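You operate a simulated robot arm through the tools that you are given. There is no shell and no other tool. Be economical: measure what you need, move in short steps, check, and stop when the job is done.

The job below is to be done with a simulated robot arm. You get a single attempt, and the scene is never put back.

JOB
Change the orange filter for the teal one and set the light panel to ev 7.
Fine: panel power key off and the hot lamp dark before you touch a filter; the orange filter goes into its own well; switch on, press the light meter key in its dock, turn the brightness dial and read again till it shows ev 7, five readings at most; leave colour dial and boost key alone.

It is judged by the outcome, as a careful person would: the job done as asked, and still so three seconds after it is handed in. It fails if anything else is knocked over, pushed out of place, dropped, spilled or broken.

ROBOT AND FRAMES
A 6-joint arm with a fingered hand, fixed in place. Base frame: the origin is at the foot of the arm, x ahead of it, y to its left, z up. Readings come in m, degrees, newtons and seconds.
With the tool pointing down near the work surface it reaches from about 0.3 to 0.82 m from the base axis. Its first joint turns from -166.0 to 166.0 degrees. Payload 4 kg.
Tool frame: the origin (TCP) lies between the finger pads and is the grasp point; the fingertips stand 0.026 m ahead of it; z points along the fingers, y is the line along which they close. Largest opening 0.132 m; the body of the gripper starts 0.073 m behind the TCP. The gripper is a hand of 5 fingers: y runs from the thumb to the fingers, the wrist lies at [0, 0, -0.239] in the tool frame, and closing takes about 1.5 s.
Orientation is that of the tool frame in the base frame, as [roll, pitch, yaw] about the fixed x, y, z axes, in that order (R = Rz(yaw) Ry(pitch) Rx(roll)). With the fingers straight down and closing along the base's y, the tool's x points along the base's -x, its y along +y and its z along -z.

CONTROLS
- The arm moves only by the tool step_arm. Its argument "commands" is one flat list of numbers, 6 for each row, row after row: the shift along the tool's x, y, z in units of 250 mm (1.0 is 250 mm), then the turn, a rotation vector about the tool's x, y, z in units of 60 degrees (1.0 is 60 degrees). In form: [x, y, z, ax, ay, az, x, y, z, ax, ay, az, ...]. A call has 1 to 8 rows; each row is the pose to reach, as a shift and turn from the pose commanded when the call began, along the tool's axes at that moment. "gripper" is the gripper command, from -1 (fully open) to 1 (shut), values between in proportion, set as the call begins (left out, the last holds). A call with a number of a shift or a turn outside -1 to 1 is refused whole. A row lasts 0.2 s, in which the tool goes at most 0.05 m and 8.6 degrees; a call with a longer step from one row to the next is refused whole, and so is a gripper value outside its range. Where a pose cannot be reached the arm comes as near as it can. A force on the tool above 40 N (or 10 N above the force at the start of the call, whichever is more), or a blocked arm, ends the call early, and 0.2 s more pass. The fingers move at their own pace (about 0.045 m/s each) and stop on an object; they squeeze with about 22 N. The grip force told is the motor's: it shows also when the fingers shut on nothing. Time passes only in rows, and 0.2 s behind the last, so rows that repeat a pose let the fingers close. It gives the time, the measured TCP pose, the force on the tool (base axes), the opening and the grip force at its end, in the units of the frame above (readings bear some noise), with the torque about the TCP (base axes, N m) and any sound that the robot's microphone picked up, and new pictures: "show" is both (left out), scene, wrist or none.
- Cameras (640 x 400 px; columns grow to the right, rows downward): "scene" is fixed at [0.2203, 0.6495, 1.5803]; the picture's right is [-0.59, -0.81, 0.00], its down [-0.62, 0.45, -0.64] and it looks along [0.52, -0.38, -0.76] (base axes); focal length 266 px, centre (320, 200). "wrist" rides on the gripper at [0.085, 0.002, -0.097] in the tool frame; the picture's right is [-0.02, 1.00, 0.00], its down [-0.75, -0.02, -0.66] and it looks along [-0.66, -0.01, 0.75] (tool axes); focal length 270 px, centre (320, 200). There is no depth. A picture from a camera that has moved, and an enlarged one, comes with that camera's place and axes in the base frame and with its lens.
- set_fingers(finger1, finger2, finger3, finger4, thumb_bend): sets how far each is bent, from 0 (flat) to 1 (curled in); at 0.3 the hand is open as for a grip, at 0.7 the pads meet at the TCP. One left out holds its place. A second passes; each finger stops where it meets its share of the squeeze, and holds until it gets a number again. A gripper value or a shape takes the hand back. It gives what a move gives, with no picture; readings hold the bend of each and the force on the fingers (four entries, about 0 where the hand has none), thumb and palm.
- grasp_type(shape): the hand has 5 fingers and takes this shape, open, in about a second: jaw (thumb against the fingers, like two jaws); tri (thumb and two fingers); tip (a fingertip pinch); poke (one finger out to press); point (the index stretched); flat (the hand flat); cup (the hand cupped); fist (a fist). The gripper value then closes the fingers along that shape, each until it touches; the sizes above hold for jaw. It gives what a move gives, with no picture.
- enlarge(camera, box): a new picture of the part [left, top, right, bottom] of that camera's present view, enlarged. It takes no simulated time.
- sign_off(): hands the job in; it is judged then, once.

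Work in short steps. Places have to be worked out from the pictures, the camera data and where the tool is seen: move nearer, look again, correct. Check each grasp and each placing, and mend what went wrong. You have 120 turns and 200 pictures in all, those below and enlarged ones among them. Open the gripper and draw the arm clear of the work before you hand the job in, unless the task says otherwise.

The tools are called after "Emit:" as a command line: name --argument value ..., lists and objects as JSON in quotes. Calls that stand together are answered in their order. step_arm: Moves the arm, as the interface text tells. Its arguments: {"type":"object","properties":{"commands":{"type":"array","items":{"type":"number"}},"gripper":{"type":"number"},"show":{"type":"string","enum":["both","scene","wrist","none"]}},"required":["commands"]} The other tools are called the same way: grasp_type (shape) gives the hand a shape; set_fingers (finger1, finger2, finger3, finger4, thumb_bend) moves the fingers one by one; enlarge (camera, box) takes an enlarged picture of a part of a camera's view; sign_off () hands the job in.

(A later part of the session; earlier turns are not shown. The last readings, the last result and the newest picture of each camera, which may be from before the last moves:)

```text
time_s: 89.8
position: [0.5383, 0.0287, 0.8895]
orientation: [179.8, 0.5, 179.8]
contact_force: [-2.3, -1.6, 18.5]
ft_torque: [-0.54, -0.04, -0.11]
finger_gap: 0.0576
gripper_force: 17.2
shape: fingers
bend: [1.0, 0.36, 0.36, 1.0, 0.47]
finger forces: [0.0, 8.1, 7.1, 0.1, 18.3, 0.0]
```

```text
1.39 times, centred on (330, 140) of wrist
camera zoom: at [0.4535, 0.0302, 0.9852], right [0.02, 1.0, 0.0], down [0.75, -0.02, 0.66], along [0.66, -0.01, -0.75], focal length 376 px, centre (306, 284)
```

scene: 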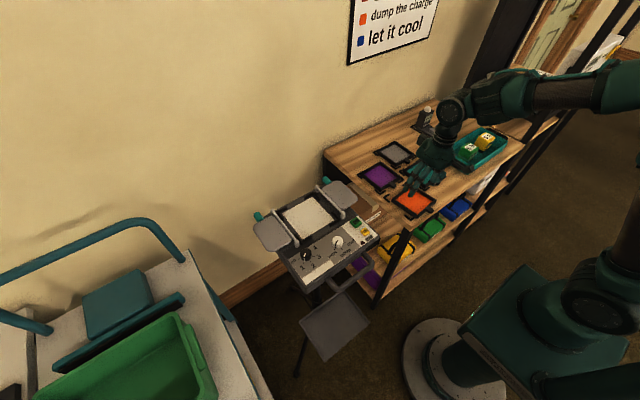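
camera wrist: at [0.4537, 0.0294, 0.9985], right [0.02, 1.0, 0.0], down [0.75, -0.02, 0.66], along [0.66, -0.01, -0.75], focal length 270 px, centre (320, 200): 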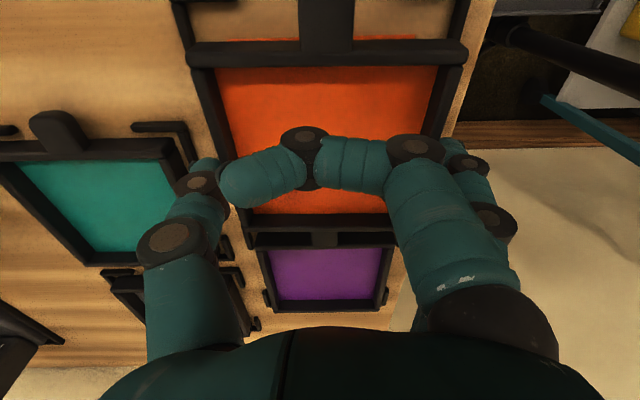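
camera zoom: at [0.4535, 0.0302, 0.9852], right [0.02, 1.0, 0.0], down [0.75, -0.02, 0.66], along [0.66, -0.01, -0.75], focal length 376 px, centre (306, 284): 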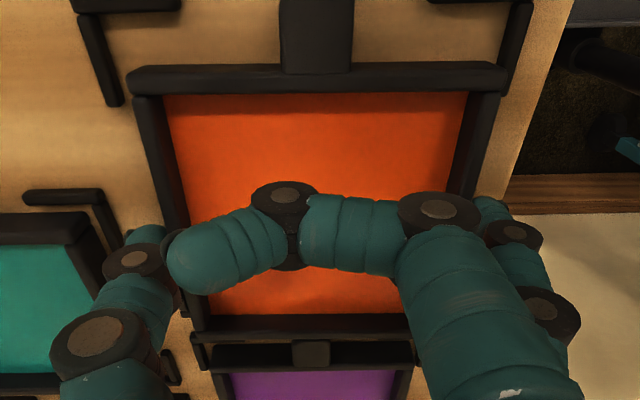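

The filter is ~5 mm too far back (+x) and ~2 mm too far +y, sitting on the brackets. I lift, correct, and lower again.

Emit:
step_arm --commands '[0, 0, -0.024, 0, 0, 0, 0.012, -0.006, -0.03, 0, 0, 0, 0.022, -0.011, -0.03, 0, 0, 0, 0.022, -0.011, -0.01, 0, 0, 0, 0.022, -0.011, 0.004, 0, 0, 0, 0.022, -0.011, 0.012, 0, 0, 0]' --show "none"

Emit:
enlarge --camera "wrist" --box '[100, 0, 560, 280]'

Emit:
enlarge --camera "scene" --box '[370, 150, 460, 220]'

```text
time_s: 91.2
position: [0.5323, 0.0259, 0.8864]
orientation: [179.8, 0.5, 179.7]
contact_force: [-1.0, 0.5, 15.8]
ft_torque: [-0.44, 0.02, 0.01]
finger_gap: 0.0573
gripper_force: 16.8
shape: fingers
bend: [1.0, 0.36, 0.36, 1.0, 0.47]
finger forces: [0.0, 7.8, 7.9, 0.0, 17.5, 0.0]
```

```text
1.39 times, centred on (330, 140) of wrist
camera zoom: at [0.4474, 0.0272, 0.982], right [0.02, 1.0, 0.0], down [0.75, -0.02, 0.66], along [0.66, -0.01, -0.75], focal length 376 px, centre (306, 284)
```

zoom: 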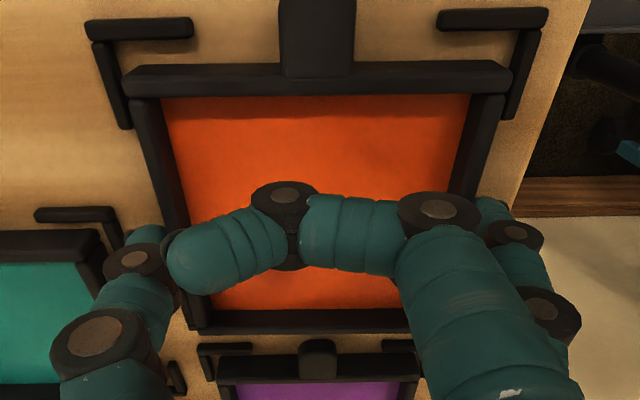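

```text
5.71 times, centred on (415, 185) of scene
camera zoom: at [0.2203, 0.6495, 1.5803], right [-0.59, -0.81, 0.0], down [-0.62, 0.45, -0.64], along [0.52, -0.38, -0.76], focal length 1517 px, centre (-223, 286)
```

zoom: 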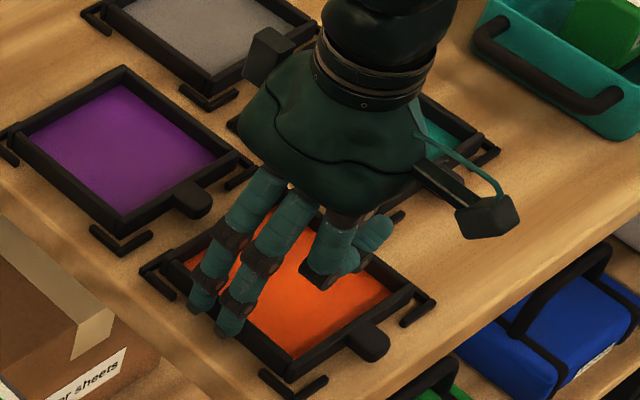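

Now centred within the brackets and lower. I ease the load and open the fingers.

Emit:
step_arm --commands '[0, 0, -0.006, 0, 0, 0, 0, 0, -0.006, 0, 0, 0]' --show "none"

Emit:
set_fingers --finger2 0.3 --finger3 0.3 --thumb_bend 0.35

Emit:
enlarge --camera "wrist" --box '[100, 0, 560, 280]'

Emit:
enlarge --camera "scene" --box '[370, 150, 460, 220]'

```text
time_s: 91.8
position: [0.5315, 0.0266, 0.8866]
orientation: [179.8, 0.3, 179.8]
contact_force: [1.8, -0.6, 6.0]
ft_torque: [-0.41, -0.05, 0.06]
finger_gap: 0.0577
gripper_force: 16.5
shape: fingers
bend: [1.0, 0.36, 0.36, 1.0, 0.47]
finger forces: [0.1, 7.2, 7.7, 0.0, 17.7, 0.1]
```

```text
time_s: 92.8
position: [0.5313, 0.0255, 0.8868]
orientation: [179.7, 0.3, 179.9]
contact_force: [-1.0, -0.4, 0.1]
ft_torque: [0.03, -0.05, -0.01]
finger_gap: 0.0614
gripper_force: 0.0
shape: fingers
bend: [1.0, 0.3, 0.3, 1.0, 0.35]
finger forces: [0.1, 0.0, 0.0, 0.1, 0.0, 0.0]
```

```text
1.39 times, centred on (330, 140) of wrist
camera zoom: at [0.447, 0.0276, 0.9828], right [0.02, 1.0, 0.0], down [0.75, -0.02, 0.66], along [0.66, -0.01, -0.75], focal length 376 px, centre (306, 284)
```

zoom: 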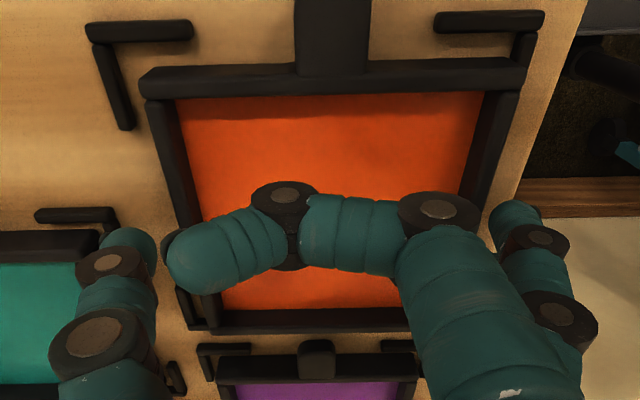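

```text
5.71 times, centred on (415, 185) of scene
camera zoom: at [0.2203, 0.6495, 1.5803], right [-0.59, -0.81, 0.0], down [-0.62, 0.45, -0.64], along [0.52, -0.38, -0.76], focal length 1517 px, centre (-223, 286)
```

zoom: 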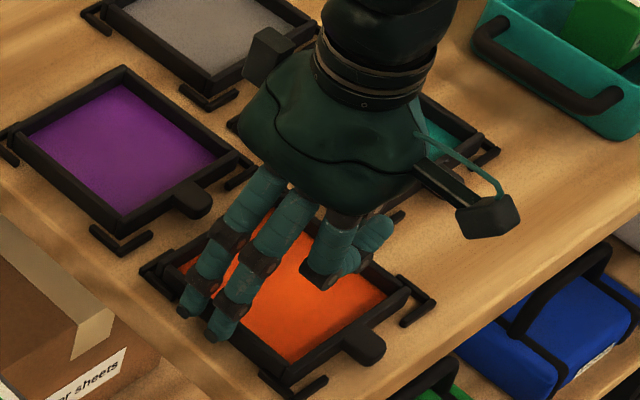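

The filter shifted a few mm +y on release. I rise and inspect.

Emit:
step_arm --commands '[0, 0, -0.08, 0, 0, 0, 0.08, 0, -0.24, 0, 0, 0, 0.2, 0, -0.38, 0, 0, 0, 0.3, 0, -0.5, 0, 0, 0, 0.3, 0, -0.5, 0, 0, 0]' --show "none"

Emit:
enlarge --camera "wrist" --box '[200, 20, 440, 180]'

Emit:
enlarge --camera "scene" --box '[370, 160, 450, 220]'

```text
time_s: 94.0
position: [0.4554, 0.0263, 1.0119]
orientation: [179.8, 0.4, 179.8]
contact_force: [0.2, -0.2, 0.5]
ft_torque: [-0.02, -0.01, -0.04]
finger_gap: 0.0614
gripper_force: 0.0
shape: fingers
bend: [1.0, 0.3, 0.3, 1.0, 0.35]
finger forces: [0.0, 0.1, 0.1, 0.0, 0.0, 0.1]
```

```text
2.50 times, centred on (320, 100) of wrist
camera zoom: at [0.3719, 0.0274, 1.1077], right [0.02, 1.0, 0.0], down [0.75, -0.02, 0.66], along [0.66, -0.01, -0.75], focal length 676 px, centre (320, 450)
```

zoom: 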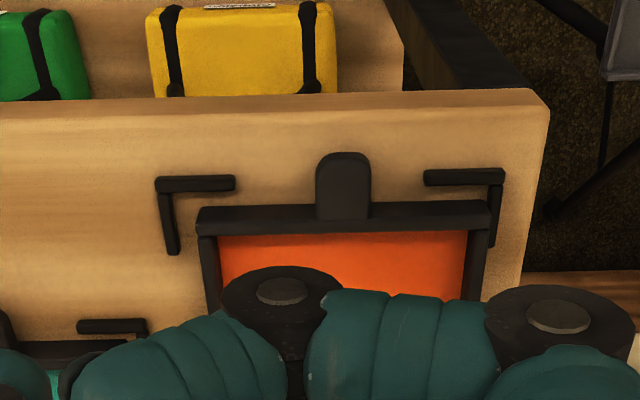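

```text
6.67 times, centred on (410, 190) of scene
camera zoom: at [0.2203, 0.6495, 1.5803], right [-0.59, -0.81, 0.0], down [-0.62, 0.45, -0.64], along [0.52, -0.38, -0.76], focal length 1770 px, centre (-280, 267)
```

zoom: 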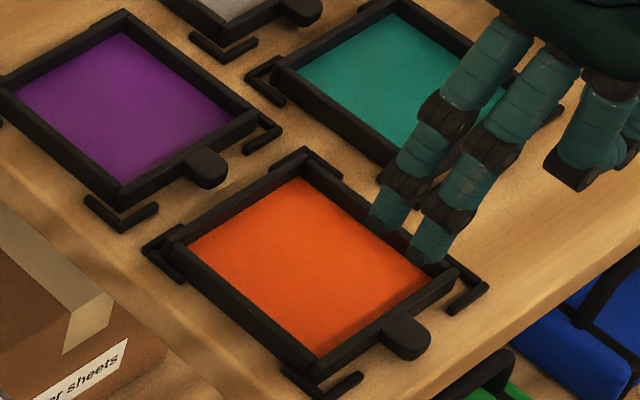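

The filter rests slightly onto the +y brackets (~4 mm off). I'll nudge it toward -y with fingers 2+3 from its +y side, thumb tucked away.

Emit:
set_fingers --finger2 0.3 --finger3 0.3 --thumb_bend 1

Emit:
step_arm --commands '[-0.08, 0.02, 0.06, 0, 0, 0, -0.2, 0.048, 0.14, 0, 0, 0, -0.3, 0.056, 0.26, 0, 0, 0, -0.3, 0.056, 0.4, 0, 0, 0, -0.3, 0.056, 0.4, 0, 0, 0]' --show "none"

Emit:
enlarge --camera "wrist" --box '[100, 0, 560, 280]'

Emit:
enlarge --camera "scene" --box '[370, 150, 460, 220]'

```text
time_s: 95.0
position: [0.456, 0.0265, 1.0118]
orientation: [179.8, 0.3, 179.9]
contact_force: [-0.7, 0.7, -0.8]
ft_torque: [-0.01, -0.02, 0.02]
finger_gap: 0.0442
gripper_force: 0.0
shape: fingers
bend: [1.0, 0.3, 0.3, 1.0, 1.0]
finger forces: [0.0, 0.0, 0.0, 0.0, 0.0, 0.1]
```

```text
time_s: 96.2
position: [0.5317, 0.0409, 0.9089]
orientation: [179.8, 0.3, 179.9]
contact_force: [0.5, 0.3, -0.4]
ft_torque: [-0.02, 0.02, 0.03]
finger_gap: 0.0444
gripper_force: 0.1
shape: fingers
bend: [1.0, 0.3, 0.3, 1.0, 1.0]
finger forces: [0.0, 0.0, 0.1, 0.0, 0.0, 0.0]
```

```text
1.39 times, centred on (330, 140) of wrist
camera zoom: at [0.447, 0.0421, 1.0061], right [0.02, 1.0, 0.0], down [0.75, -0.02, 0.66], along [0.66, -0.01, -0.75], focal length 376 px, centre (306, 284)
```

zoom: 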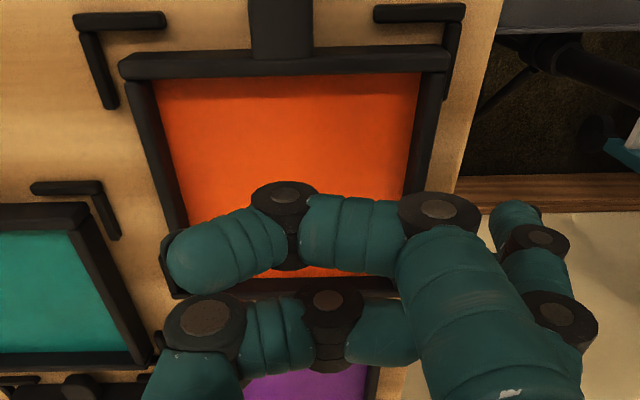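

```text
5.71 times, centred on (415, 185) of scene
camera zoom: at [0.2203, 0.6495, 1.5803], right [-0.59, -0.81, 0.0], down [-0.62, 0.45, -0.64], along [0.52, -0.38, -0.76], focal length 1517 px, centre (-223, 286)
```

zoom: 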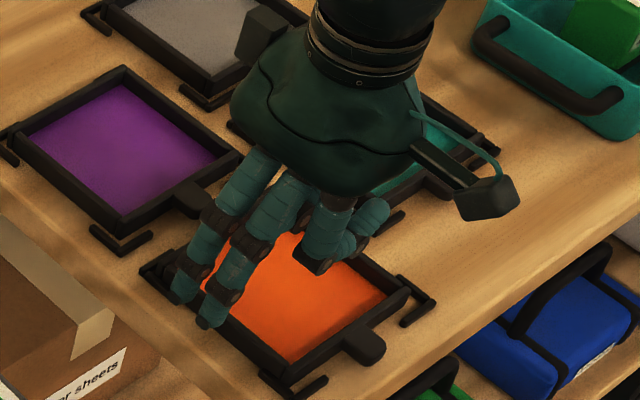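

Lowering beside the +y side, then moving -y until contact.

Emit:
step_arm --commands '[0, 0, 0.03, 0, 0, 0, 0, 0, 0.068, 0, 0, 0, 0, -0.02, 0.068, 0, 0, 0, 0, -0.04, 0.068, 0, 0, 0, 0, -0.05, 0.068, 0, 0, 0]' --show "none"

Emit:
enlarge --camera "wrist" --box '[100, 0, 560, 280]'

```text
time_s: 97.3
position: [0.5335, 0.0275, 0.8959]
orientation: [179.8, 0.3, 179.9]
contact_force: [0.4, -0.7, 0.0]
ft_torque: [0.03, 0.01, 0.01]
finger_gap: 0.0444
gripper_force: 0.1
shape: fingers
bend: [1.0, 0.3, 0.3, 1.0, 1.0]
finger forces: [0.0, 0.0, 0.0, 0.1, 0.0, 0.1]
```

```text
1.39 times, centred on (330, 140) of wrist
camera zoom: at [0.448, 0.0285, 0.9913], right [0.02, 1.0, 0.0], down [0.75, -0.02, 0.66], along [0.66, -0.01, -0.75], focal length 376 px, centre (306, 284)
```

zoom: 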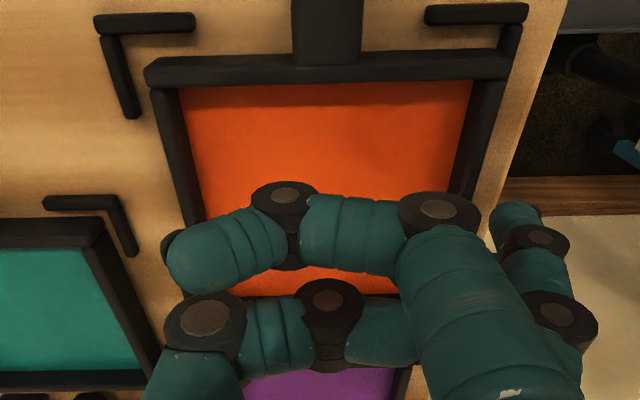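

No contact yet; continuing.

Emit:
step_arm --commands '[0, 0, 0.016, 0, 0, 0, 0, -0.012, 0.016, 0, 0, 0, 0, -0.02, 0.016, 0, 0, 0, 0, -0.026, 0.016, 0, 0, 0]' --show "none"

Emit:
enlarge --camera "wrist" --box '[100, 0, 560, 280]'

```text
time_s: 98.3
position: [0.5308, 0.0208, 0.8917]
orientation: [179.8, 0.3, 179.8]
contact_force: [1.1, -0.2, 0.7]
ft_torque: [0.0, -0.03, -0.03]
finger_gap: 0.0444
gripper_force: 0.1
shape: fingers
bend: [1.0, 0.3, 0.3, 1.0, 1.0]
finger forces: [0.1, 0.0, 0.1, 0.0, 0.0, 0.0]
```

```text
1.39 times, centred on (330, 140) of wrist
camera zoom: at [0.4475, 0.0219, 0.9872], right [0.02, 1.0, 0.0], down [0.75, -0.02, 0.66], along [0.66, -0.01, -0.75], focal length 376 px, centre (306, 284)
```

zoom: 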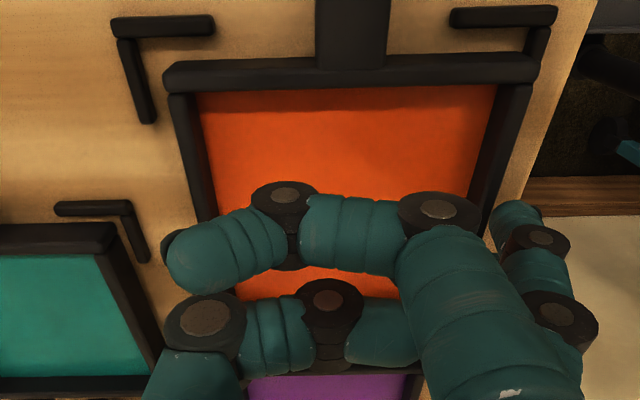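

Nearly touching; pushing on in 1.5 mm steps.

Emit:
step_arm --commands '[0, -0.006, 0, 0, 0, 0, 0, -0.012, 0, 0, 0, 0, 0, -0.018, 0, 0, 0, 0, 0, -0.024, 0, 0, 0, 0]' --show "none"

Emit:
enlarge --camera "wrist" --box '[100, 0, 560, 280]'

```text
time_s: 99.3
position: [0.5319, 0.0149, 0.8911]
orientation: [179.8, 0.2, 179.9]
contact_force: [0.1, 1.1, 1.9]
ft_torque: [0.1, 0.02, 0.05]
finger_gap: 0.0443
gripper_force: 1.1
shape: fingers
bend: [1.0, 0.29, 0.29, 1.0, 1.0]
finger forces: [0.1, 0.7, 0.6, 0.0, 0.0, 0.1]
```

```text
1.39 times, centred on (330, 140) of wrist
camera zoom: at [0.4475, 0.0158, 0.9865], right [0.02, 1.0, 0.0], down [0.75, -0.02, 0.66], along [0.66, -0.01, -0.75], focal length 376 px, centre (306, 284)
```

zoom: 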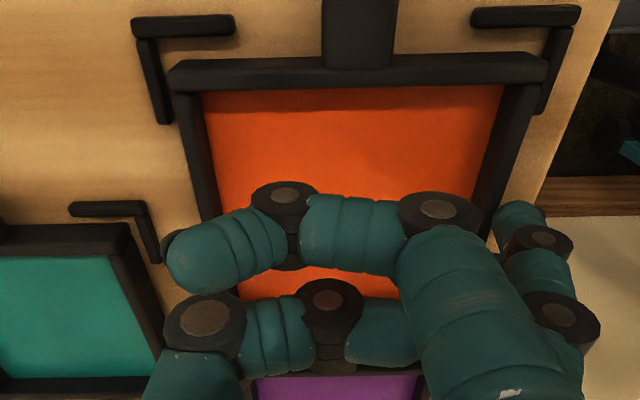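

The filter is now centred (y≈0.031). I back away and lift to inspect.

Emit:
step_arm --commands '[0, 0.03, 0, 0, 0, 0, 0, 0.05, -0.06, 0, 0, 0, 0.08, 0.05, -0.2, 0, 0, 0, 0.2, 0.05, -0.34, 0, 0, 0, 0.3, 0.05, -0.48, 0, 0, 0, 0.3, 0.05, -0.48, 0, 0, 0]' --show "none"

Emit:
enlarge --camera "wrist" --box '[180, 20, 420, 180]'

Emit:
enlarge --camera "scene" --box '[360, 140, 450, 220]'

```text
time_s: 100.8
position: [0.4557, 0.0271, 1.0107]
orientation: [179.8, 0.4, 179.8]
contact_force: [-0.6, -1.2, -0.3]
ft_torque: [0.02, 0.03, -0.01]
finger_gap: 0.0447
gripper_force: 0.1
shape: fingers
bend: [1.0, 0.3, 0.3, 1.0, 1.0]
finger forces: [0.0, 0.0, 0.0, 0.0, 0.0, 0.0]
```

```text
2.50 times, centred on (300, 100) of wrist
camera zoom: at [0.3719, 0.0276, 1.1061], right [0.02, 1.0, 0.0], down [0.75, -0.02, 0.66], along [0.66, -0.01, -0.75], focal length 676 px, centre (370, 450)
```

zoom: 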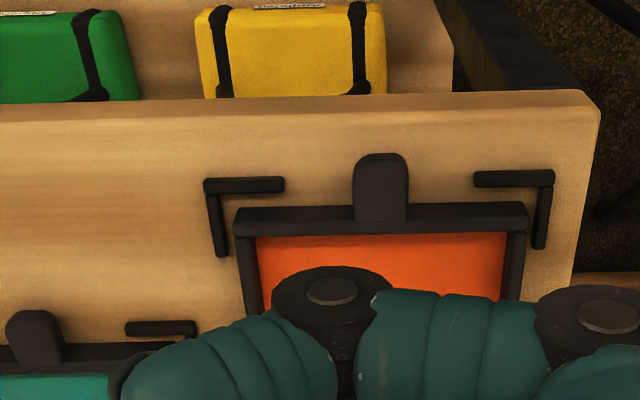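

```text
5.00 times, centred on (405, 180) of scene
camera zoom: at [0.2203, 0.6495, 1.5803], right [-0.59, -0.81, 0.0], down [-0.62, 0.45, -0.64], along [0.52, -0.38, -0.76], focal length 1327 px, centre (-105, 300)
```

zoom: 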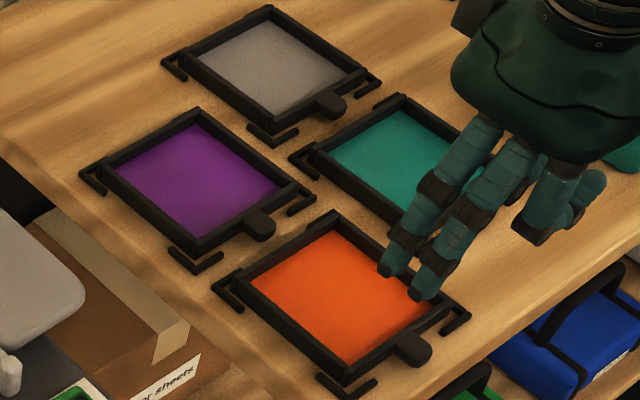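

Orange filter is neatly in its own well. Now the teal one: I move over to view it.

Emit:
set_fingers --finger2 0.32 --finger3 0.32 --thumb_bend 0.34

Emit:
step_arm --commands '[-0.05, -0.13, 0, 0, 0, 0, -0.11, -0.27, 0, 0, 0, 0, -0.17, -0.42, 0, 0, 0, 0, -0.2, -0.536, 0, 0, 0, 0, -0.2, -0.536, 0, 0, 0, 0]' --show "wrist"

```text
time_s: 101.8
position: [0.4562, 0.0268, 1.0097]
orientation: [179.8, 0.4, 179.9]
contact_force: [0.0, 0.4, 0.1]
ft_torque: [-0.02, -0.02, -0.02]
finger_gap: 0.0621
gripper_force: 0.0
shape: fingers
bend: [1.0, 0.32, 0.32, 1.0, 0.34]
finger forces: [0.0, 0.0, 0.1, 0.0, 0.1, 0.0]
```

```text
time_s: 103.0
position: [0.5068, -0.1062, 1.0095]
orientation: [179.8, 0.3, 179.8]
contact_force: [-0.1, -0.5, -0.2]
ft_torque: [0.01, -0.02, 0.01]
finger_gap: 0.062
gripper_force: 0.1
shape: fingers
bend: [1.0, 0.32, 0.32, 1.0, 0.34]
finger forces: [0.0, 0.1, 0.0, 0.1, 0.0, 0.0]
camera wrist: at [0.4235, -0.1061, 1.1057], right [0.02, 1.0, 0.0], down [0.75, -0.02, 0.66], along [0.66, -0.01, -0.75], focal length 270 px, centre (320, 200)
```

wrist: 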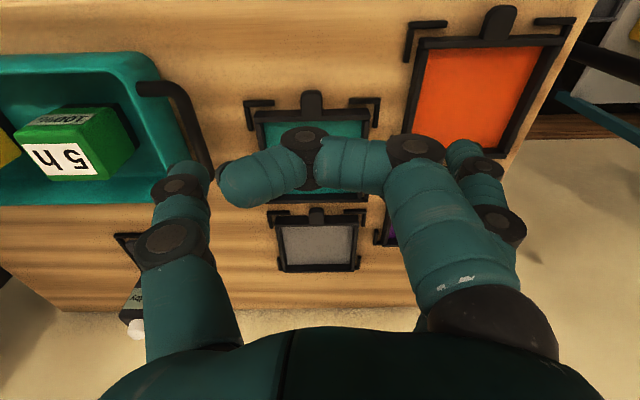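

Teal centre ≈(0.581, -0.114). I move above it for the y-span grasp.

Emit:
step_arm --commands '[-0.1, -0.01, 0.04, 0, 0, 0, -0.22, -0.025, 0.1, 0, 0, 0, -0.328, -0.039, 0.18, 0, 0, 0, -0.328, -0.039, 0.26, 0, 0, 0, -0.328, -0.039, 0.318, 0, 0, 0, -0.328, -0.039, 0.318, 0, 0, 0]' --show "wrist"

Emit:
enlarge --camera "scene" --box '[390, 120, 490, 200]'

```text
time_s: 104.3
position: [0.5885, -0.1174, 0.9301]
orientation: [179.8, 0.2, 180.0]
contact_force: [-0.5, -0.1, 0.0]
ft_torque: [0.01, 0.01, 0.01]
finger_gap: 0.0619
gripper_force: 0.1
shape: fingers
bend: [1.0, 0.32, 0.32, 1.0, 0.34]
finger forces: [0.0, 0.0, 0.1, 0.0, 0.0, 0.1]
camera wrist: at [0.5044, -0.1156, 1.0264], right [0.02, 1.0, 0.0], down [0.75, -0.02, 0.66], along [0.66, -0.01, -0.75], focal length 270 px, centre (320, 200)
```

wrist: 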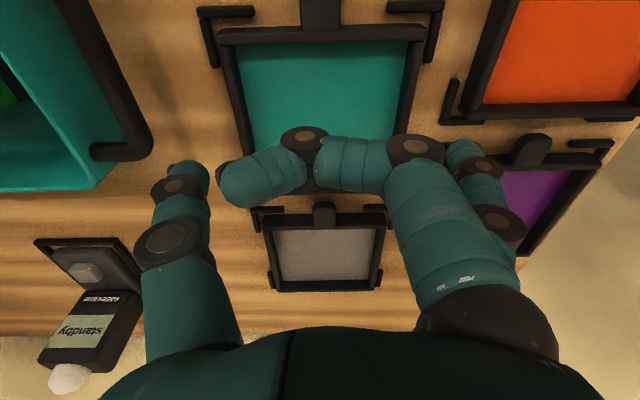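

```text
5.00 times, centred on (440, 160) of scene
camera zoom: at [0.2203, 0.6495, 1.5803], right [-0.59, -0.81, 0.0], down [-0.62, 0.45, -0.64], along [0.52, -0.38, -0.76], focal length 1327 px, centre (-280, 400)
```

zoom: 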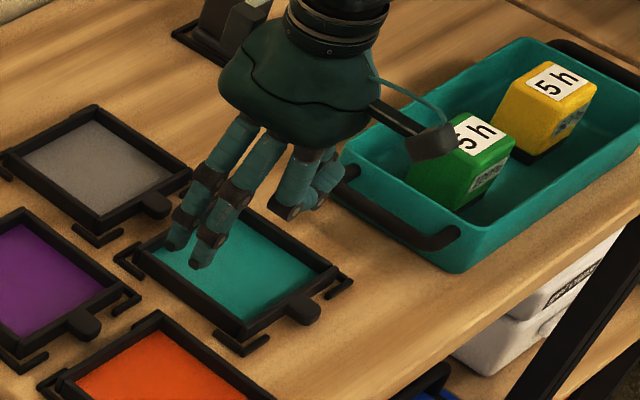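

Centred. Lowering to grasp height.

Emit:
step_arm --commands '[0, 0, 0.05, 0, 0, 0, 0, 0, 0.1, 0, 0, 0, 0, 0, 0.135, 0, 0, 0, 0, 0, 0.16, 0, 0, 0]' --show "none"

Emit:
enlarge --camera "wrist" --box '[100, 0, 560, 280]'

```text
time_s: 105.3
position: [0.5883, -0.1166, 0.8899]
orientation: [179.8, 0.3, 180.0]
contact_force: [-0.2, 0.1, 0.5]
ft_torque: [0.01, 0.02, -0.01]
finger_gap: 0.0619
gripper_force: 0.0
shape: fingers
bend: [1.0, 0.32, 0.32, 1.0, 0.34]
finger forces: [0.1, 0.0, 0.0, 0.1, 0.0, 0.1]
```

```text
1.39 times, centred on (330, 140) of wrist
camera zoom: at [0.5042, -0.1155, 0.9868], right [0.02, 1.0, 0.0], down [0.75, -0.02, 0.66], along [0.66, -0.01, -0.75], focal length 376 px, centre (306, 284)
```

zoom: 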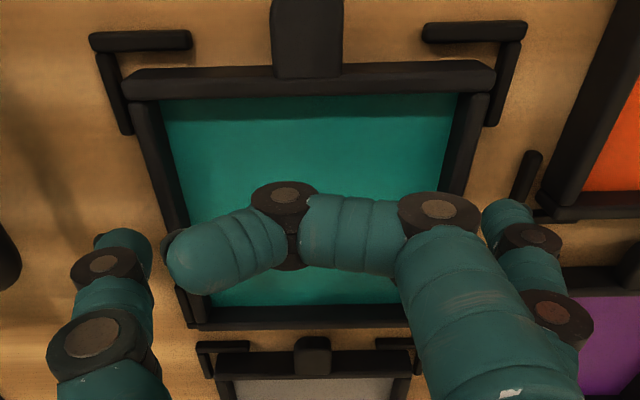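

Seated nicely between fingers. Closing and lifting.

Emit:
set_fingers --finger2 0.65 --finger3 0.65 --thumb_bend 0.6

Emit:
step_arm --commands '[0, 0, -0.02, 0, 0, 0, 0, 0, -0.05, 0, 0, 0, 0, 0, -0.09, 0, 0, 0, 0.05, 0, -0.1, 0, 0, 0, 0.104, 0, -0.1, 0, 0, 0, 0.104, 0, -0.1, 0, 0, 0]' --show "wrist"

```text
time_s: 106.3
position: [0.5888, -0.116, 0.8925]
orientation: [179.8, 0.3, 179.9]
contact_force: [1.3, -2.8, 6.9]
ft_torque: [-0.17, 0.0, -0.04]
finger_gap: 0.0577
gripper_force: 14.8
shape: fingers
bend: [1.0, 0.37, 0.37, 1.0, 0.46]
finger forces: [0.0, 6.6, 6.6, 0.0, 16.9, 0.0]
```

```text
time_s: 107.8
position: [0.5618, -0.1174, 0.9149]
orientation: [179.7, 0.3, 179.9]
contact_force: [-0.2, 0.7, 0.4]
ft_torque: [-0.04, -0.02, 0.0]
finger_gap: 0.0508
gripper_force: 0.1
shape: fingers
bend: [1.0, 0.45, 0.45, 1.0, 0.54]
finger forces: [0.1, 0.0, 0.1, 0.0, 0.0, 0.0]
camera wrist: at [0.478, -0.1162, 1.0106], right [0.02, 1.0, 0.0], down [0.75, -0.02, 0.66], along [0.66, -0.01, -0.75], focal length 270 px, centre (320, 200)
```

wrist: 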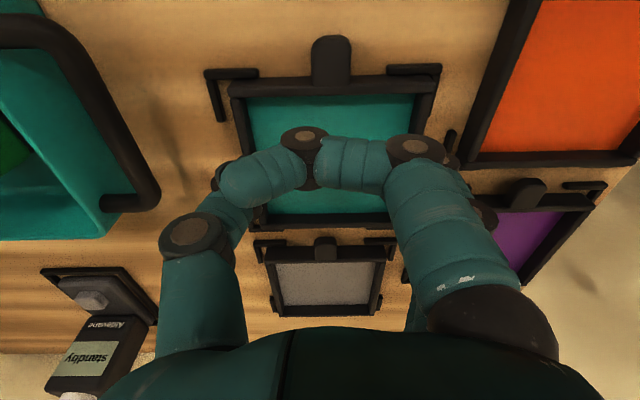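

It slipped off — grasp was too shallow. I reopen, realign and go ~6 mm deeper.

Emit:
set_fingers --finger2 0.31 --finger3 0.31 --thumb_bend 0.34

Emit:
step_arm --commands '[-0.06, 0.01, 0, 0, 0, 0, -0.106, 0.018, 0, 0, 0, 0, -0.106, 0.018, 0.04, 0, 0, 0, -0.106, 0.018, 0.08, 0, 0, 0, -0.106, 0.018, 0.105, 0, 0, 0, -0.106, 0.018, 0.122, 0, 0, 0]' --show "none"

Emit:
enlarge --camera "wrist" --box '[100, 0, 560, 280]'

```text
time_s: 108.8
position: [0.5623, -0.1177, 0.9142]
orientation: [179.7, 0.3, 179.9]
contact_force: [0.9, 0.6, 0.1]
ft_torque: [0.0, 0.0, -0.01]
finger_gap: 0.062
gripper_force: 0.1
shape: fingers
bend: [1.0, 0.31, 0.31, 1.0, 0.34]
finger forces: [0.1, 0.0, 0.1, 0.1, 0.1, 0.0]
```

```text
time_s: 110.2
position: [0.5894, -0.113, 0.886]
orientation: [179.9, 0.3, 179.9]
contact_force: [-0.3, 0.1, -0.3]
ft_torque: [0.02, 0.02, -0.05]
finger_gap: 0.0619
gripper_force: 0.0
shape: fingers
bend: [1.0, 0.31, 0.31, 1.0, 0.34]
finger forces: [0.1, 0.1, 0.1, 0.0, 0.1, 0.1]
```

```text
1.39 times, centred on (330, 140) of wrist
camera zoom: at [0.5045, -0.111, 0.9817], right [0.02, 1.0, 0.0], down [0.75, -0.02, 0.66], along [0.66, -0.01, -0.75], focal length 376 px, centre (306, 284)
```

zoom: 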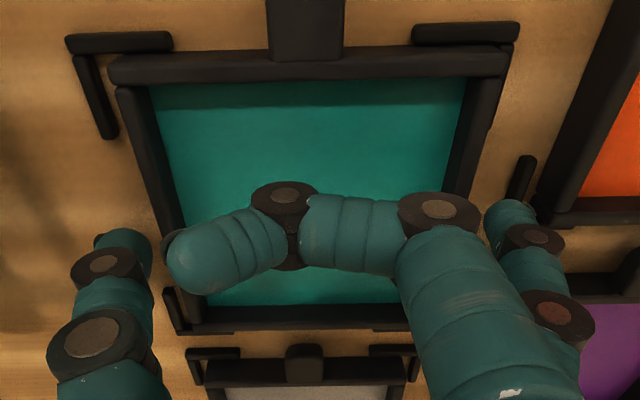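

No floor contact; 3 mm lower, then close.

Emit:
step_arm --commands '[0, 0, 0.006, 0, 0, 0, 0, 0, 0.014, 0, 0, 0, 0, 0, 0.014, 0, 0, 0]' --show "none"

Emit:
set_fingers --finger2 0.65 --finger3 0.65 --thumb_bend 0.6

Emit:
step_arm --commands '[0, 0, -0.01, 0, 0, 0, 0, 0, -0.025, 0, 0, 0, 0, 0, -0.045, 0, 0, 0, 0, 0, -0.065, 0, 0, 0]' --show "wrist"

```text
time_s: 111.0
position: [0.5893, -0.1123, 0.8821]
orientation: [179.7, 0.3, 179.9]
contact_force: [-1.0, -1.3, 0.0]
ft_torque: [0.02, 0.02, -0.01]
finger_gap: 0.0619
gripper_force: 0.1
shape: fingers
bend: [1.0, 0.31, 0.31, 1.0, 0.34]
finger forces: [0.0, 0.0, 0.1, 0.0, 0.0, 0.1]
```

```text
time_s: 112.0
position: [0.5882, -0.1126, 0.8818]
orientation: [179.8, 0.4, 179.8]
contact_force: [-0.3, -6.8, 3.6]
ft_torque: [-0.25, -0.01, -0.04]
finger_gap: 0.0581
gripper_force: 17.2
shape: fingers
bend: [1.0, 0.37, 0.37, 1.0, 0.46]
finger forces: [0.0, 6.5, 6.3, 0.1, 20.6, 0.1]
```

```text
time_s: 113.0
position: [0.5893, -0.1113, 0.8994]
orientation: [179.8, 0.3, 180.0]
contact_force: [-0.7, 0.4, -1.0]
ft_torque: [0.01, -0.02, -0.02]
finger_gap: 0.0576
gripper_force: 16.8
shape: fingers
bend: [1.0, 0.36, 0.36, 1.0, 0.47]
finger forces: [0.0, 8.4, 8.5, 0.0, 16.7, 0.0]
camera wrist: at [0.5049, -0.1103, 0.995], right [0.02, 1.0, 0.0], down [0.75, -0.02, 0.66], along [0.66, -0.01, -0.75], focal length 270 px, centre (320, 200)
```

wrist: 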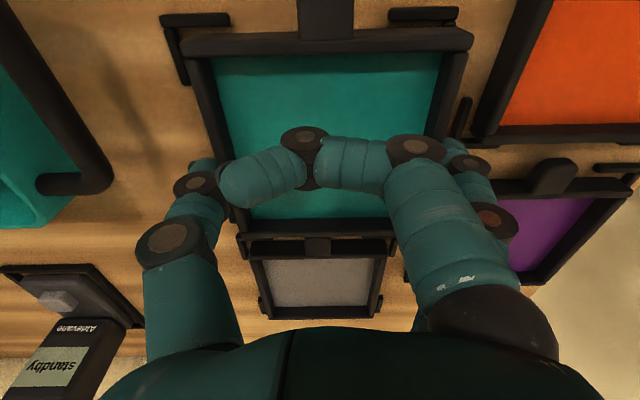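

Teal is held. I shift 27 mm toward -x and set it down on its front brackets for regrasping.

Emit:
step_arm --commands '[0, 0, -0.03, 0, 0, 0, 0.05, -0.01, -0.04, 0, 0, 0, 0.108, -0.016, -0.04, 0, 0, 0, 0.108, -0.016, -0.02, 0, 0, 0, 0.108, -0.016, 0.005, 0, 0, 0, 0.108, -0.016, 0.025, 0, 0, 0, 0.108, -0.016, 0.035, 0, 0, 0]' --show "wrist"

```text
time_s: 114.5
position: [0.5629, -0.1163, 0.8895]
orientation: [179.8, 0.4, 180.0]
contact_force: [-0.2, -0.1, -0.4]
ft_torque: [-0.07, -0.04, 0.01]
finger_gap: 0.0577
gripper_force: 17.0
shape: fingers
bend: [1.0, 0.36, 0.36, 1.0, 0.47]
finger forces: [0.1, 8.3, 8.6, 0.0, 16.9, 0.1]
camera wrist: at [0.4785, -0.1148, 0.9849], right [0.02, 1.0, 0.0], down [0.75, -0.02, 0.66], along [0.66, -0.01, -0.75], focal length 270 px, centre (320, 200)
```

wrist: 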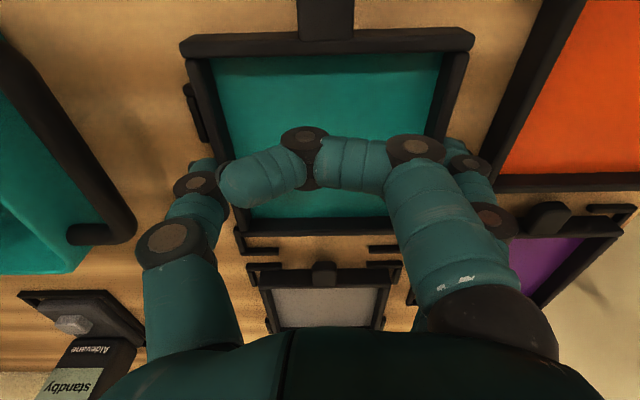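

Now lower the last few mm to contact.

Emit:
step_arm --commands '[0, 0, 0.008, 0, 0, 0, 0, 0, 0.016, 0, 0, 0, 0, 0, 0.02, 0, 0, 0]' --show "none"

```text
time_s: 115.3
position: [0.5618, -0.1175, 0.8838]
orientation: [179.8, 0.5, 179.9]
contact_force: [-0.2, -0.4, 15.8]
ft_torque: [-0.22, 0.1, 0.13]
finger_gap: 0.0572
gripper_force: 17.1
shape: fingers
bend: [1.0, 0.36, 0.36, 1.0, 0.47]
finger forces: [0.0, 7.5, 8.8, 0.1, 18.3, 0.0]
```

Contact. I ease off, open, and rise.

Emit:
step_arm --commands '[0, 0, -0.005, 0, 0, 0, 0, 0, -0.005, 0, 0, 0]' --show "none"

Emit:
set_fingers --finger2 0.29 --finger3 0.29 --thumb_bend 0.34

Emit:
step_arm --commands '[0, 0, -0.08, 0, 0, 0, 0.04, 0, -0.22, 0, 0, 0, 0.12, 0, -0.38, 0, 0, 0, 0.2, 0, -0.5, 0, 0, 0, 0.2, 0, -0.5, 0, 0, 0]' --show "wrist"

Emit:
enlarge --camera "scene" --box '[370, 120, 480, 210]'

```text
time_s: 116.0
position: [0.5635, -0.1164, 0.8854]
orientation: [179.7, 0.3, 179.8]
contact_force: [0.8, -4.1, 11.1]
ft_torque: [-0.32, 0.07, 0.1]
finger_gap: 0.0576
gripper_force: 17.3
shape: fingers
bend: [1.0, 0.36, 0.36, 1.0, 0.47]
finger forces: [0.1, 7.0, 8.0, 0.0, 20.0, 0.0]
```

```text
time_s: 117.0
position: [0.5631, -0.116, 0.8846]
orientation: [179.8, 0.4, 179.9]
contact_force: [0.5, 0.6, 0.2]
ft_torque: [0.04, -0.02, -0.01]
finger_gap: 0.0619
gripper_force: 0.1
shape: fingers
bend: [1.0, 0.28, 0.28, 1.0, 0.34]
finger forces: [0.0, 0.0, 0.0, 0.1, 0.0, 0.2]
```

```text
time_s: 118.2
position: [0.5109, -0.1177, 1.0094]
orientation: [179.8, 0.4, 179.9]
contact_force: [0.5, 0.4, -0.1]
ft_torque: [0.02, 0.02, 0.03]
finger_gap: 0.0619
gripper_force: 0.1
shape: fingers
bend: [1.0, 0.28, 0.28, 1.0, 0.34]
finger forces: [0.0, 0.0, 0.0, 0.1, 0.1, 0.1]
camera wrist: at [0.4265, -0.1159, 1.1052], right [0.02, 1.0, 0.0], down [0.75, -0.02, 0.66], along [0.66, -0.01, -0.75], focal length 270 px, centre (320, 200)
```

wrist: 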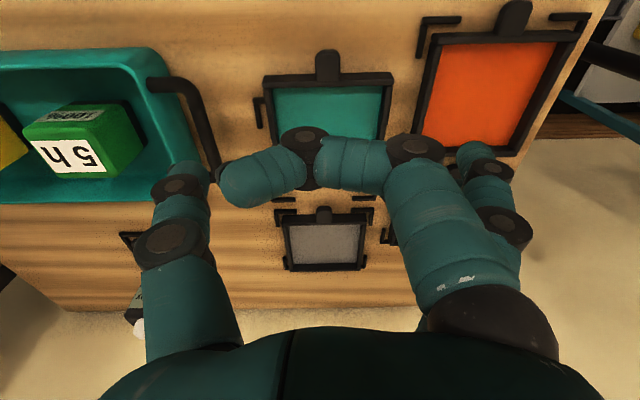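

```text
4.44 times, centred on (425, 165) of scene
camera zoom: at [0.2203, 0.6495, 1.5803], right [-0.59, -0.81, 0.0], down [-0.62, 0.45, -0.64], along [0.52, -0.38, -0.76], focal length 1180 px, centre (-147, 356)
```

zoom: 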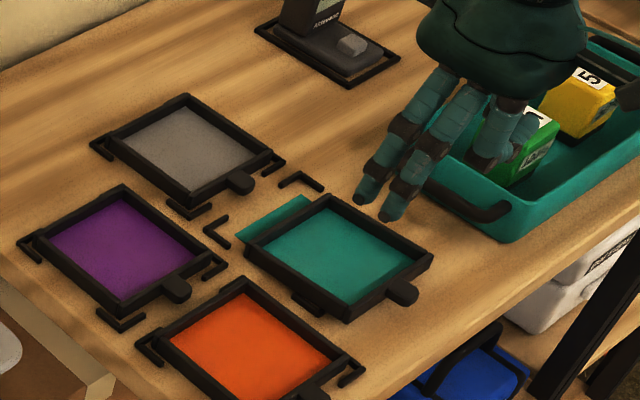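

Teal lies at centre ≈(0.550, -0.110), front on brackets, with room behind it. I rotate the hand to yaw 90 for the lengthwise grasp.

Emit:
set_fingers --finger2 0.26 --finger3 0.26 --thumb_bend 0.28

Emit:
step_arm --commands '[-0.02, 0.01, 0, 0, 0, 0.125, -0.04, 0.02, 0, 0, 0, 0.25, -0.06, 0.03, 0, 0, 0, 0.375, -0.08, 0.04, 0, 0, 0, 0.5, -0.1, 0.047, 0, 0, 0, 0.625, -0.108, 0.047, 0, 0, 0, 0.75, -0.108, 0.047, 0, 0, 0, 0.875, -0.108, 0.047, 0, 0, 0, 1.0]' --show "none"

Emit:
step_arm --commands '[0, 0, 0, 0, 0, 0.125, 0, 0, 0, 0, 0, 0.25, 0, 0, 0.08, 0, 0, 0.375, 0, 0, 0.16, 0, 0, 0.5, 0, 0, 0.26, 0, 0, 0.5, 0, 0, 0.3, 0, 0, 0.5]' --show "wrist"

Emit:
enlarge --camera "scene" --box '[390, 130, 480, 200]'

```text
time_s: 119.2
position: [0.5105, -0.1171, 1.0084]
orientation: [179.9, 0.3, 180.0]
contact_force: [-0.3, 0.1, -0.4]
ft_torque: [-0.02, -0.02, 0.0]
finger_gap: 0.0657
gripper_force: 0.1
shape: fingers
bend: [1.0, 0.26, 0.26, 1.0, 0.28]
finger forces: [0.0, 0.0, 0.0, 0.0, 0.0, 0.1]
```

```text
time_s: 121.0
position: [0.5386, -0.1061, 1.0094]
orientation: [179.6, 0.0, 119.8]
contact_force: [0.0, 0.0, -0.7]
ft_torque: [-0.02, 0.0, -0.03]
finger_gap: 0.0655
gripper_force: 0.0
shape: fingers
bend: [1.0, 0.26, 0.26, 1.0, 0.28]
finger forces: [0.0, 0.0, 0.0, 0.1, 0.1, 0.0]
```

```text
time_s: 122.3
position: [0.5373, -0.1042, 0.9348]
orientation: [179.8, -0.2, 89.8]
contact_force: [0.1, 0.1, 1.1]
ft_torque: [-0.01, -0.04, -0.01]
finger_gap: 0.0655
gripper_force: 0.1
shape: fingers
bend: [1.0, 0.26, 0.26, 1.0, 0.28]
finger forces: [0.1, 0.1, 0.0, 0.0, 0.1, 0.1]
camera wrist: at [0.5406, -0.0205, 1.033], right [1.0, -0.02, 0.01], down [-0.02, -0.76, 0.66], along [-0.01, -0.65, -0.76], focal length 270 px, centre (320, 200)
```

wrist: 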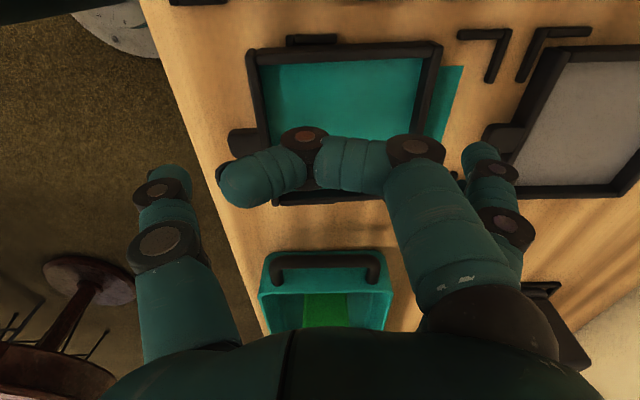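

```text
5.71 times, centred on (435, 165) of scene
camera zoom: at [0.2203, 0.6495, 1.5803], right [-0.59, -0.81, 0.0], down [-0.62, 0.45, -0.64], along [0.52, -0.38, -0.76], focal length 1517 px, centre (-337, 400)
```

zoom: 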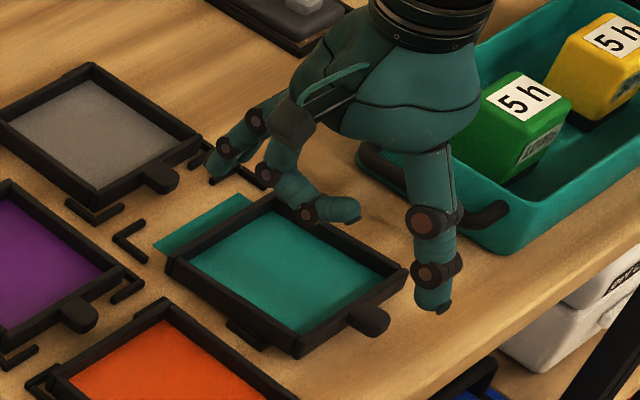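

Aligned on the tab line with space to the gray tab. Lowering.

Emit:
step_arm --commands '[0, 0, 0.06, 0, 0, 0, 0, 0, 0.12, 0, 0, 0, 0, 0, 0.16, 0, 0, 0, 0, 0, 0.187, 0, 0, 0]' --show "wrist"

Emit:
enlarge --camera "scene" --box '[390, 130, 480, 200]'

```text
time_s: 123.3
position: [0.5392, -0.1029, 0.8871]
orientation: [179.7, -0.2, 89.8]
contact_force: [0.9, 0.7, -0.1]
ft_torque: [0.01, 0.01, 0.02]
finger_gap: 0.0654
gripper_force: 0.0
shape: fingers
bend: [1.0, 0.26, 0.26, 1.0, 0.28]
finger forces: [0.1, 0.0, 0.0, 0.1, 0.1, 0.1]
camera wrist: at [0.5418, -0.0198, 0.985], right [1.0, -0.02, 0.01], down [-0.02, -0.76, 0.66], along [-0.01, -0.65, -0.76], focal length 270 px, centre (320, 200)
```

wrist: 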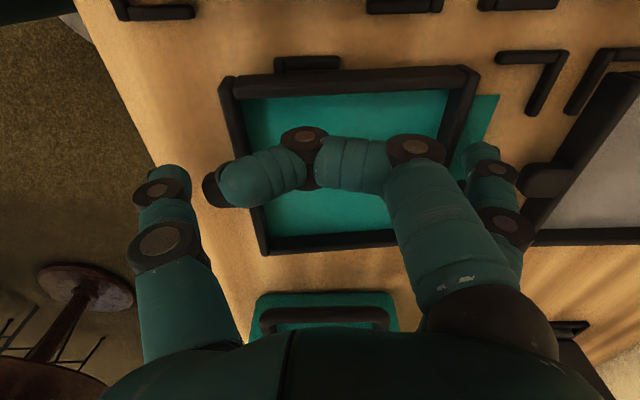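

```text
5.71 times, centred on (435, 165) of scene
camera zoom: at [0.2203, 0.6495, 1.5803], right [-0.59, -0.81, 0.0], down [-0.62, 0.45, -0.64], along [0.52, -0.38, -0.76], focal length 1517 px, centre (-337, 400)
```

zoom: 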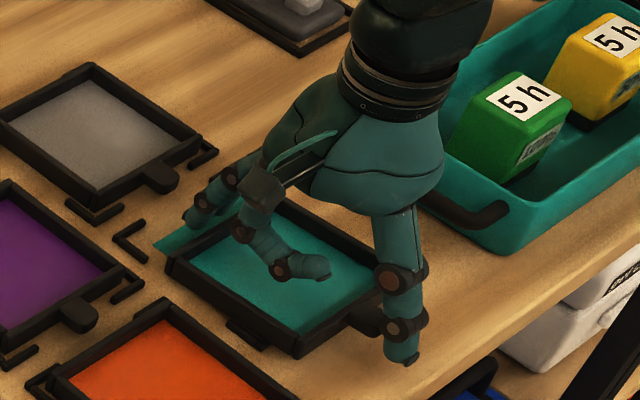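

Good placement. Closing and lifting slightly.

Emit:
set_fingers --finger2 0.6 --finger3 0.6 --thumb_bend 0.55

Emit:
step_arm --commands '[0, 0, -0.01, 0, 0, 0, 0, 0, -0.03, 0, 0, 0, 0, 0, -0.06, 0, 0, 0, 0, 0, -0.09, 0, 0, 0, 0, 0, -0.12, 0, 0, 0]' --show "wrist"

```text
time_s: 124.3
position: [0.5398, -0.1051, 0.8888]
orientation: [179.4, -0.2, 89.8]
contact_force: [-8.5, -0.5, 28.0]
ft_torque: [-0.05, -2.14, -0.05]
finger_gap: 0.0546
gripper_force: 19.7
shape: fingers
bend: [1.0, 0.28, 0.28, 1.0, 0.5]
finger forces: [0.0, 14.1, 14.3, 0.0, 10.6, 0.0]
```

```text
time_s: 125.5
position: [0.5389, -0.104, 0.9189]
orientation: [179.7, -0.2, 89.8]
contact_force: [-0.5, -0.8, -0.1]
ft_torque: [-0.02, 0.01, 0.0]
finger_gap: 0.0503
gripper_force: 0.0
shape: fingers
bend: [1.0, 0.37, 0.37, 1.0, 0.55]
finger forces: [0.0, 0.0, 0.1, 0.0, 0.1, 0.0]
camera wrist: at [0.5417, -0.02, 1.0149], right [1.0, -0.02, 0.01], down [-0.02, -0.76, 0.66], along [-0.01, -0.65, -0.76], focal length 270 px, centre (320, 200)
```

wrist: 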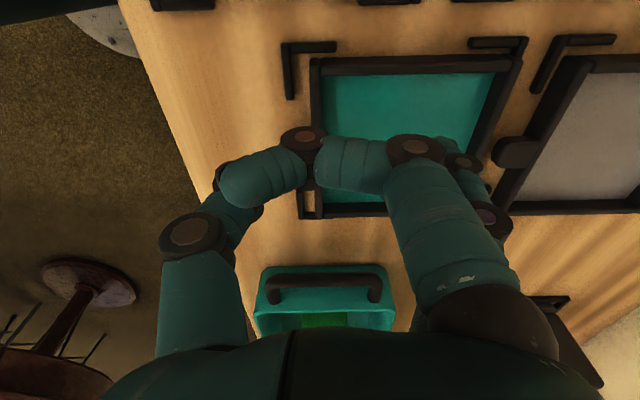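

The thumb overpowered the fingers (back-bar grip was too shallow) and the teal filter slid back into its well. I'll repeat: y-span lift, offset, then lengthwise grasp deeper with a small tilt.

Emit:
set_fingers --finger2 0.3 --finger3 0.3 --thumb_bend 0.34

Emit:
step_arm --commands '[0, 0, -0.1, 0, 0, 0, 0, 0.05, -0.2, 0, 0, -0.125, 0, 0.1, -0.24, 0, 0, -0.25, 0, 0.15, -0.24, 0, 0, -0.375, -0.01, 0.2, -0.24, 0, 0, -0.5, -0.035, 0.2, -0.24, 0, 0, -0.625, -0.035, 0.2, -0.24, 0, 0, -0.75, -0.035, 0.2, -0.24, 0, 0, -0.875]' --show "none"

Emit:
step_arm --commands '[0, 0, 0, 0, 0, -0.125, 0, 0, 0, 0, 0, -0.25, 0, 0, 0.06, 0, 0, -0.375, 0, 0, 0.12, 0, 0, -0.5, 0, 0, 0.16, 0, 0, -0.628, 0, 0, 0.16, 0, 0, -0.628]' --show "wrist"

```text
time_s: 126.5
position: [0.5401, -0.1035, 0.9175]
orientation: [179.8, -0.2, 89.9]
contact_force: [1.3, -1.0, 0.2]
ft_torque: [-0.02, -0.04, -0.01]
finger_gap: 0.0618
gripper_force: 0.0
shape: fingers
bend: [1.0, 0.3, 0.3, 1.0, 0.34]
finger forces: [0.1, 0.1, 0.0, 0.1, 0.0, 0.0]
```

```text
time_s: 128.3
position: [0.5881, -0.1133, 0.9786]
orientation: [179.7, 0.2, 142.5]
contact_force: [0.6, 0.0, 0.2]
ft_torque: [-0.02, -0.01, -0.06]
finger_gap: 0.0619
gripper_force: 0.1
shape: fingers
bend: [1.0, 0.3, 0.3, 1.0, 0.34]
finger forces: [0.0, 0.0, 0.0, 0.0, 0.1, 0.0]
```

```text
time_s: 129.8
position: [0.5886, -0.113, 0.9385]
orientation: [179.8, 0.3, -180.0]
contact_force: [0.7, -0.5, 0.5]
ft_torque: [0.03, -0.01, 0.0]
finger_gap: 0.0621
gripper_force: 0.0
shape: fingers
bend: [1.0, 0.3, 0.3, 1.0, 0.34]
finger forces: [0.0, 0.0, 0.0, 0.0, 0.1, 0.0]
camera wrist: at [0.5049, -0.1129, 1.0346], right [0.02, 1.0, 0.0], down [0.75, -0.02, 0.66], along [0.66, -0.01, -0.75], focal length 270 px, centre (320, 200)
```

wrist: 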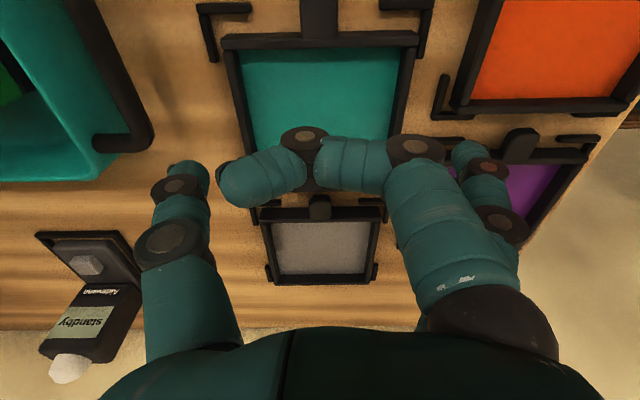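

Teal is back in its well, centred. Descend to the deeper height and grip.

Emit:
step_arm --commands '[0, -0.004, 0.08, 0, 0, 0, 0, -0.004, 0.15, 0, 0, 0, 0, -0.004, 0.2, 0, 0, 0, 0, -0.004, 0.226, 0, 0, 0]' --show "none"

Emit:
set_fingers --finger2 0.65 --finger3 0.65 --thumb_bend 0.6

Emit:
step_arm --commands '[0, 0, -0.01, 0, 0, 0, 0, 0, -0.025, 0, 0, 0, 0, 0, -0.05, 0, 0, 0, 0, 0, -0.09, 0, 0, 0, 0, 0, -0.1, 0, 0, 0]' --show "none"

```text
time_s: 130.8
position: [0.5896, -0.114, 0.8821]
orientation: [179.8, 0.4, 179.9]
contact_force: [-0.9, 0.6, 1.0]
ft_torque: [-0.01, 0.01, 0.0]
finger_gap: 0.0621
gripper_force: 0.1
shape: fingers
bend: [1.0, 0.3, 0.3, 1.0, 0.34]
finger forces: [0.1, 0.0, 0.0, 0.1, 0.1, 0.1]
```

```text
time_s: 131.8
position: [0.5893, -0.114, 0.8825]
orientation: [179.8, 0.4, 179.9]
contact_force: [-0.9, -6.6, 2.4]
ft_torque: [-0.3, -0.02, 0.02]
finger_gap: 0.0576
gripper_force: 16.9
shape: fingers
bend: [1.0, 0.36, 0.36, 1.0, 0.47]
finger forces: [0.0, 7.0, 6.9, 0.0, 20.9, 0.1]
```

```text
time_s: 132.9
position: [0.5889, -0.1152, 0.9072]
orientation: [179.8, 0.3, 180.0]
contact_force: [0.1, -0.3, -0.6]
ft_torque: [-0.01, -0.05, 0.0]
finger_gap: 0.0573
gripper_force: 17.6
shape: fingers
bend: [1.0, 0.35, 0.35, 1.0, 0.48]
finger forces: [0.0, 8.7, 8.7, 0.1, 17.3, 0.0]
```

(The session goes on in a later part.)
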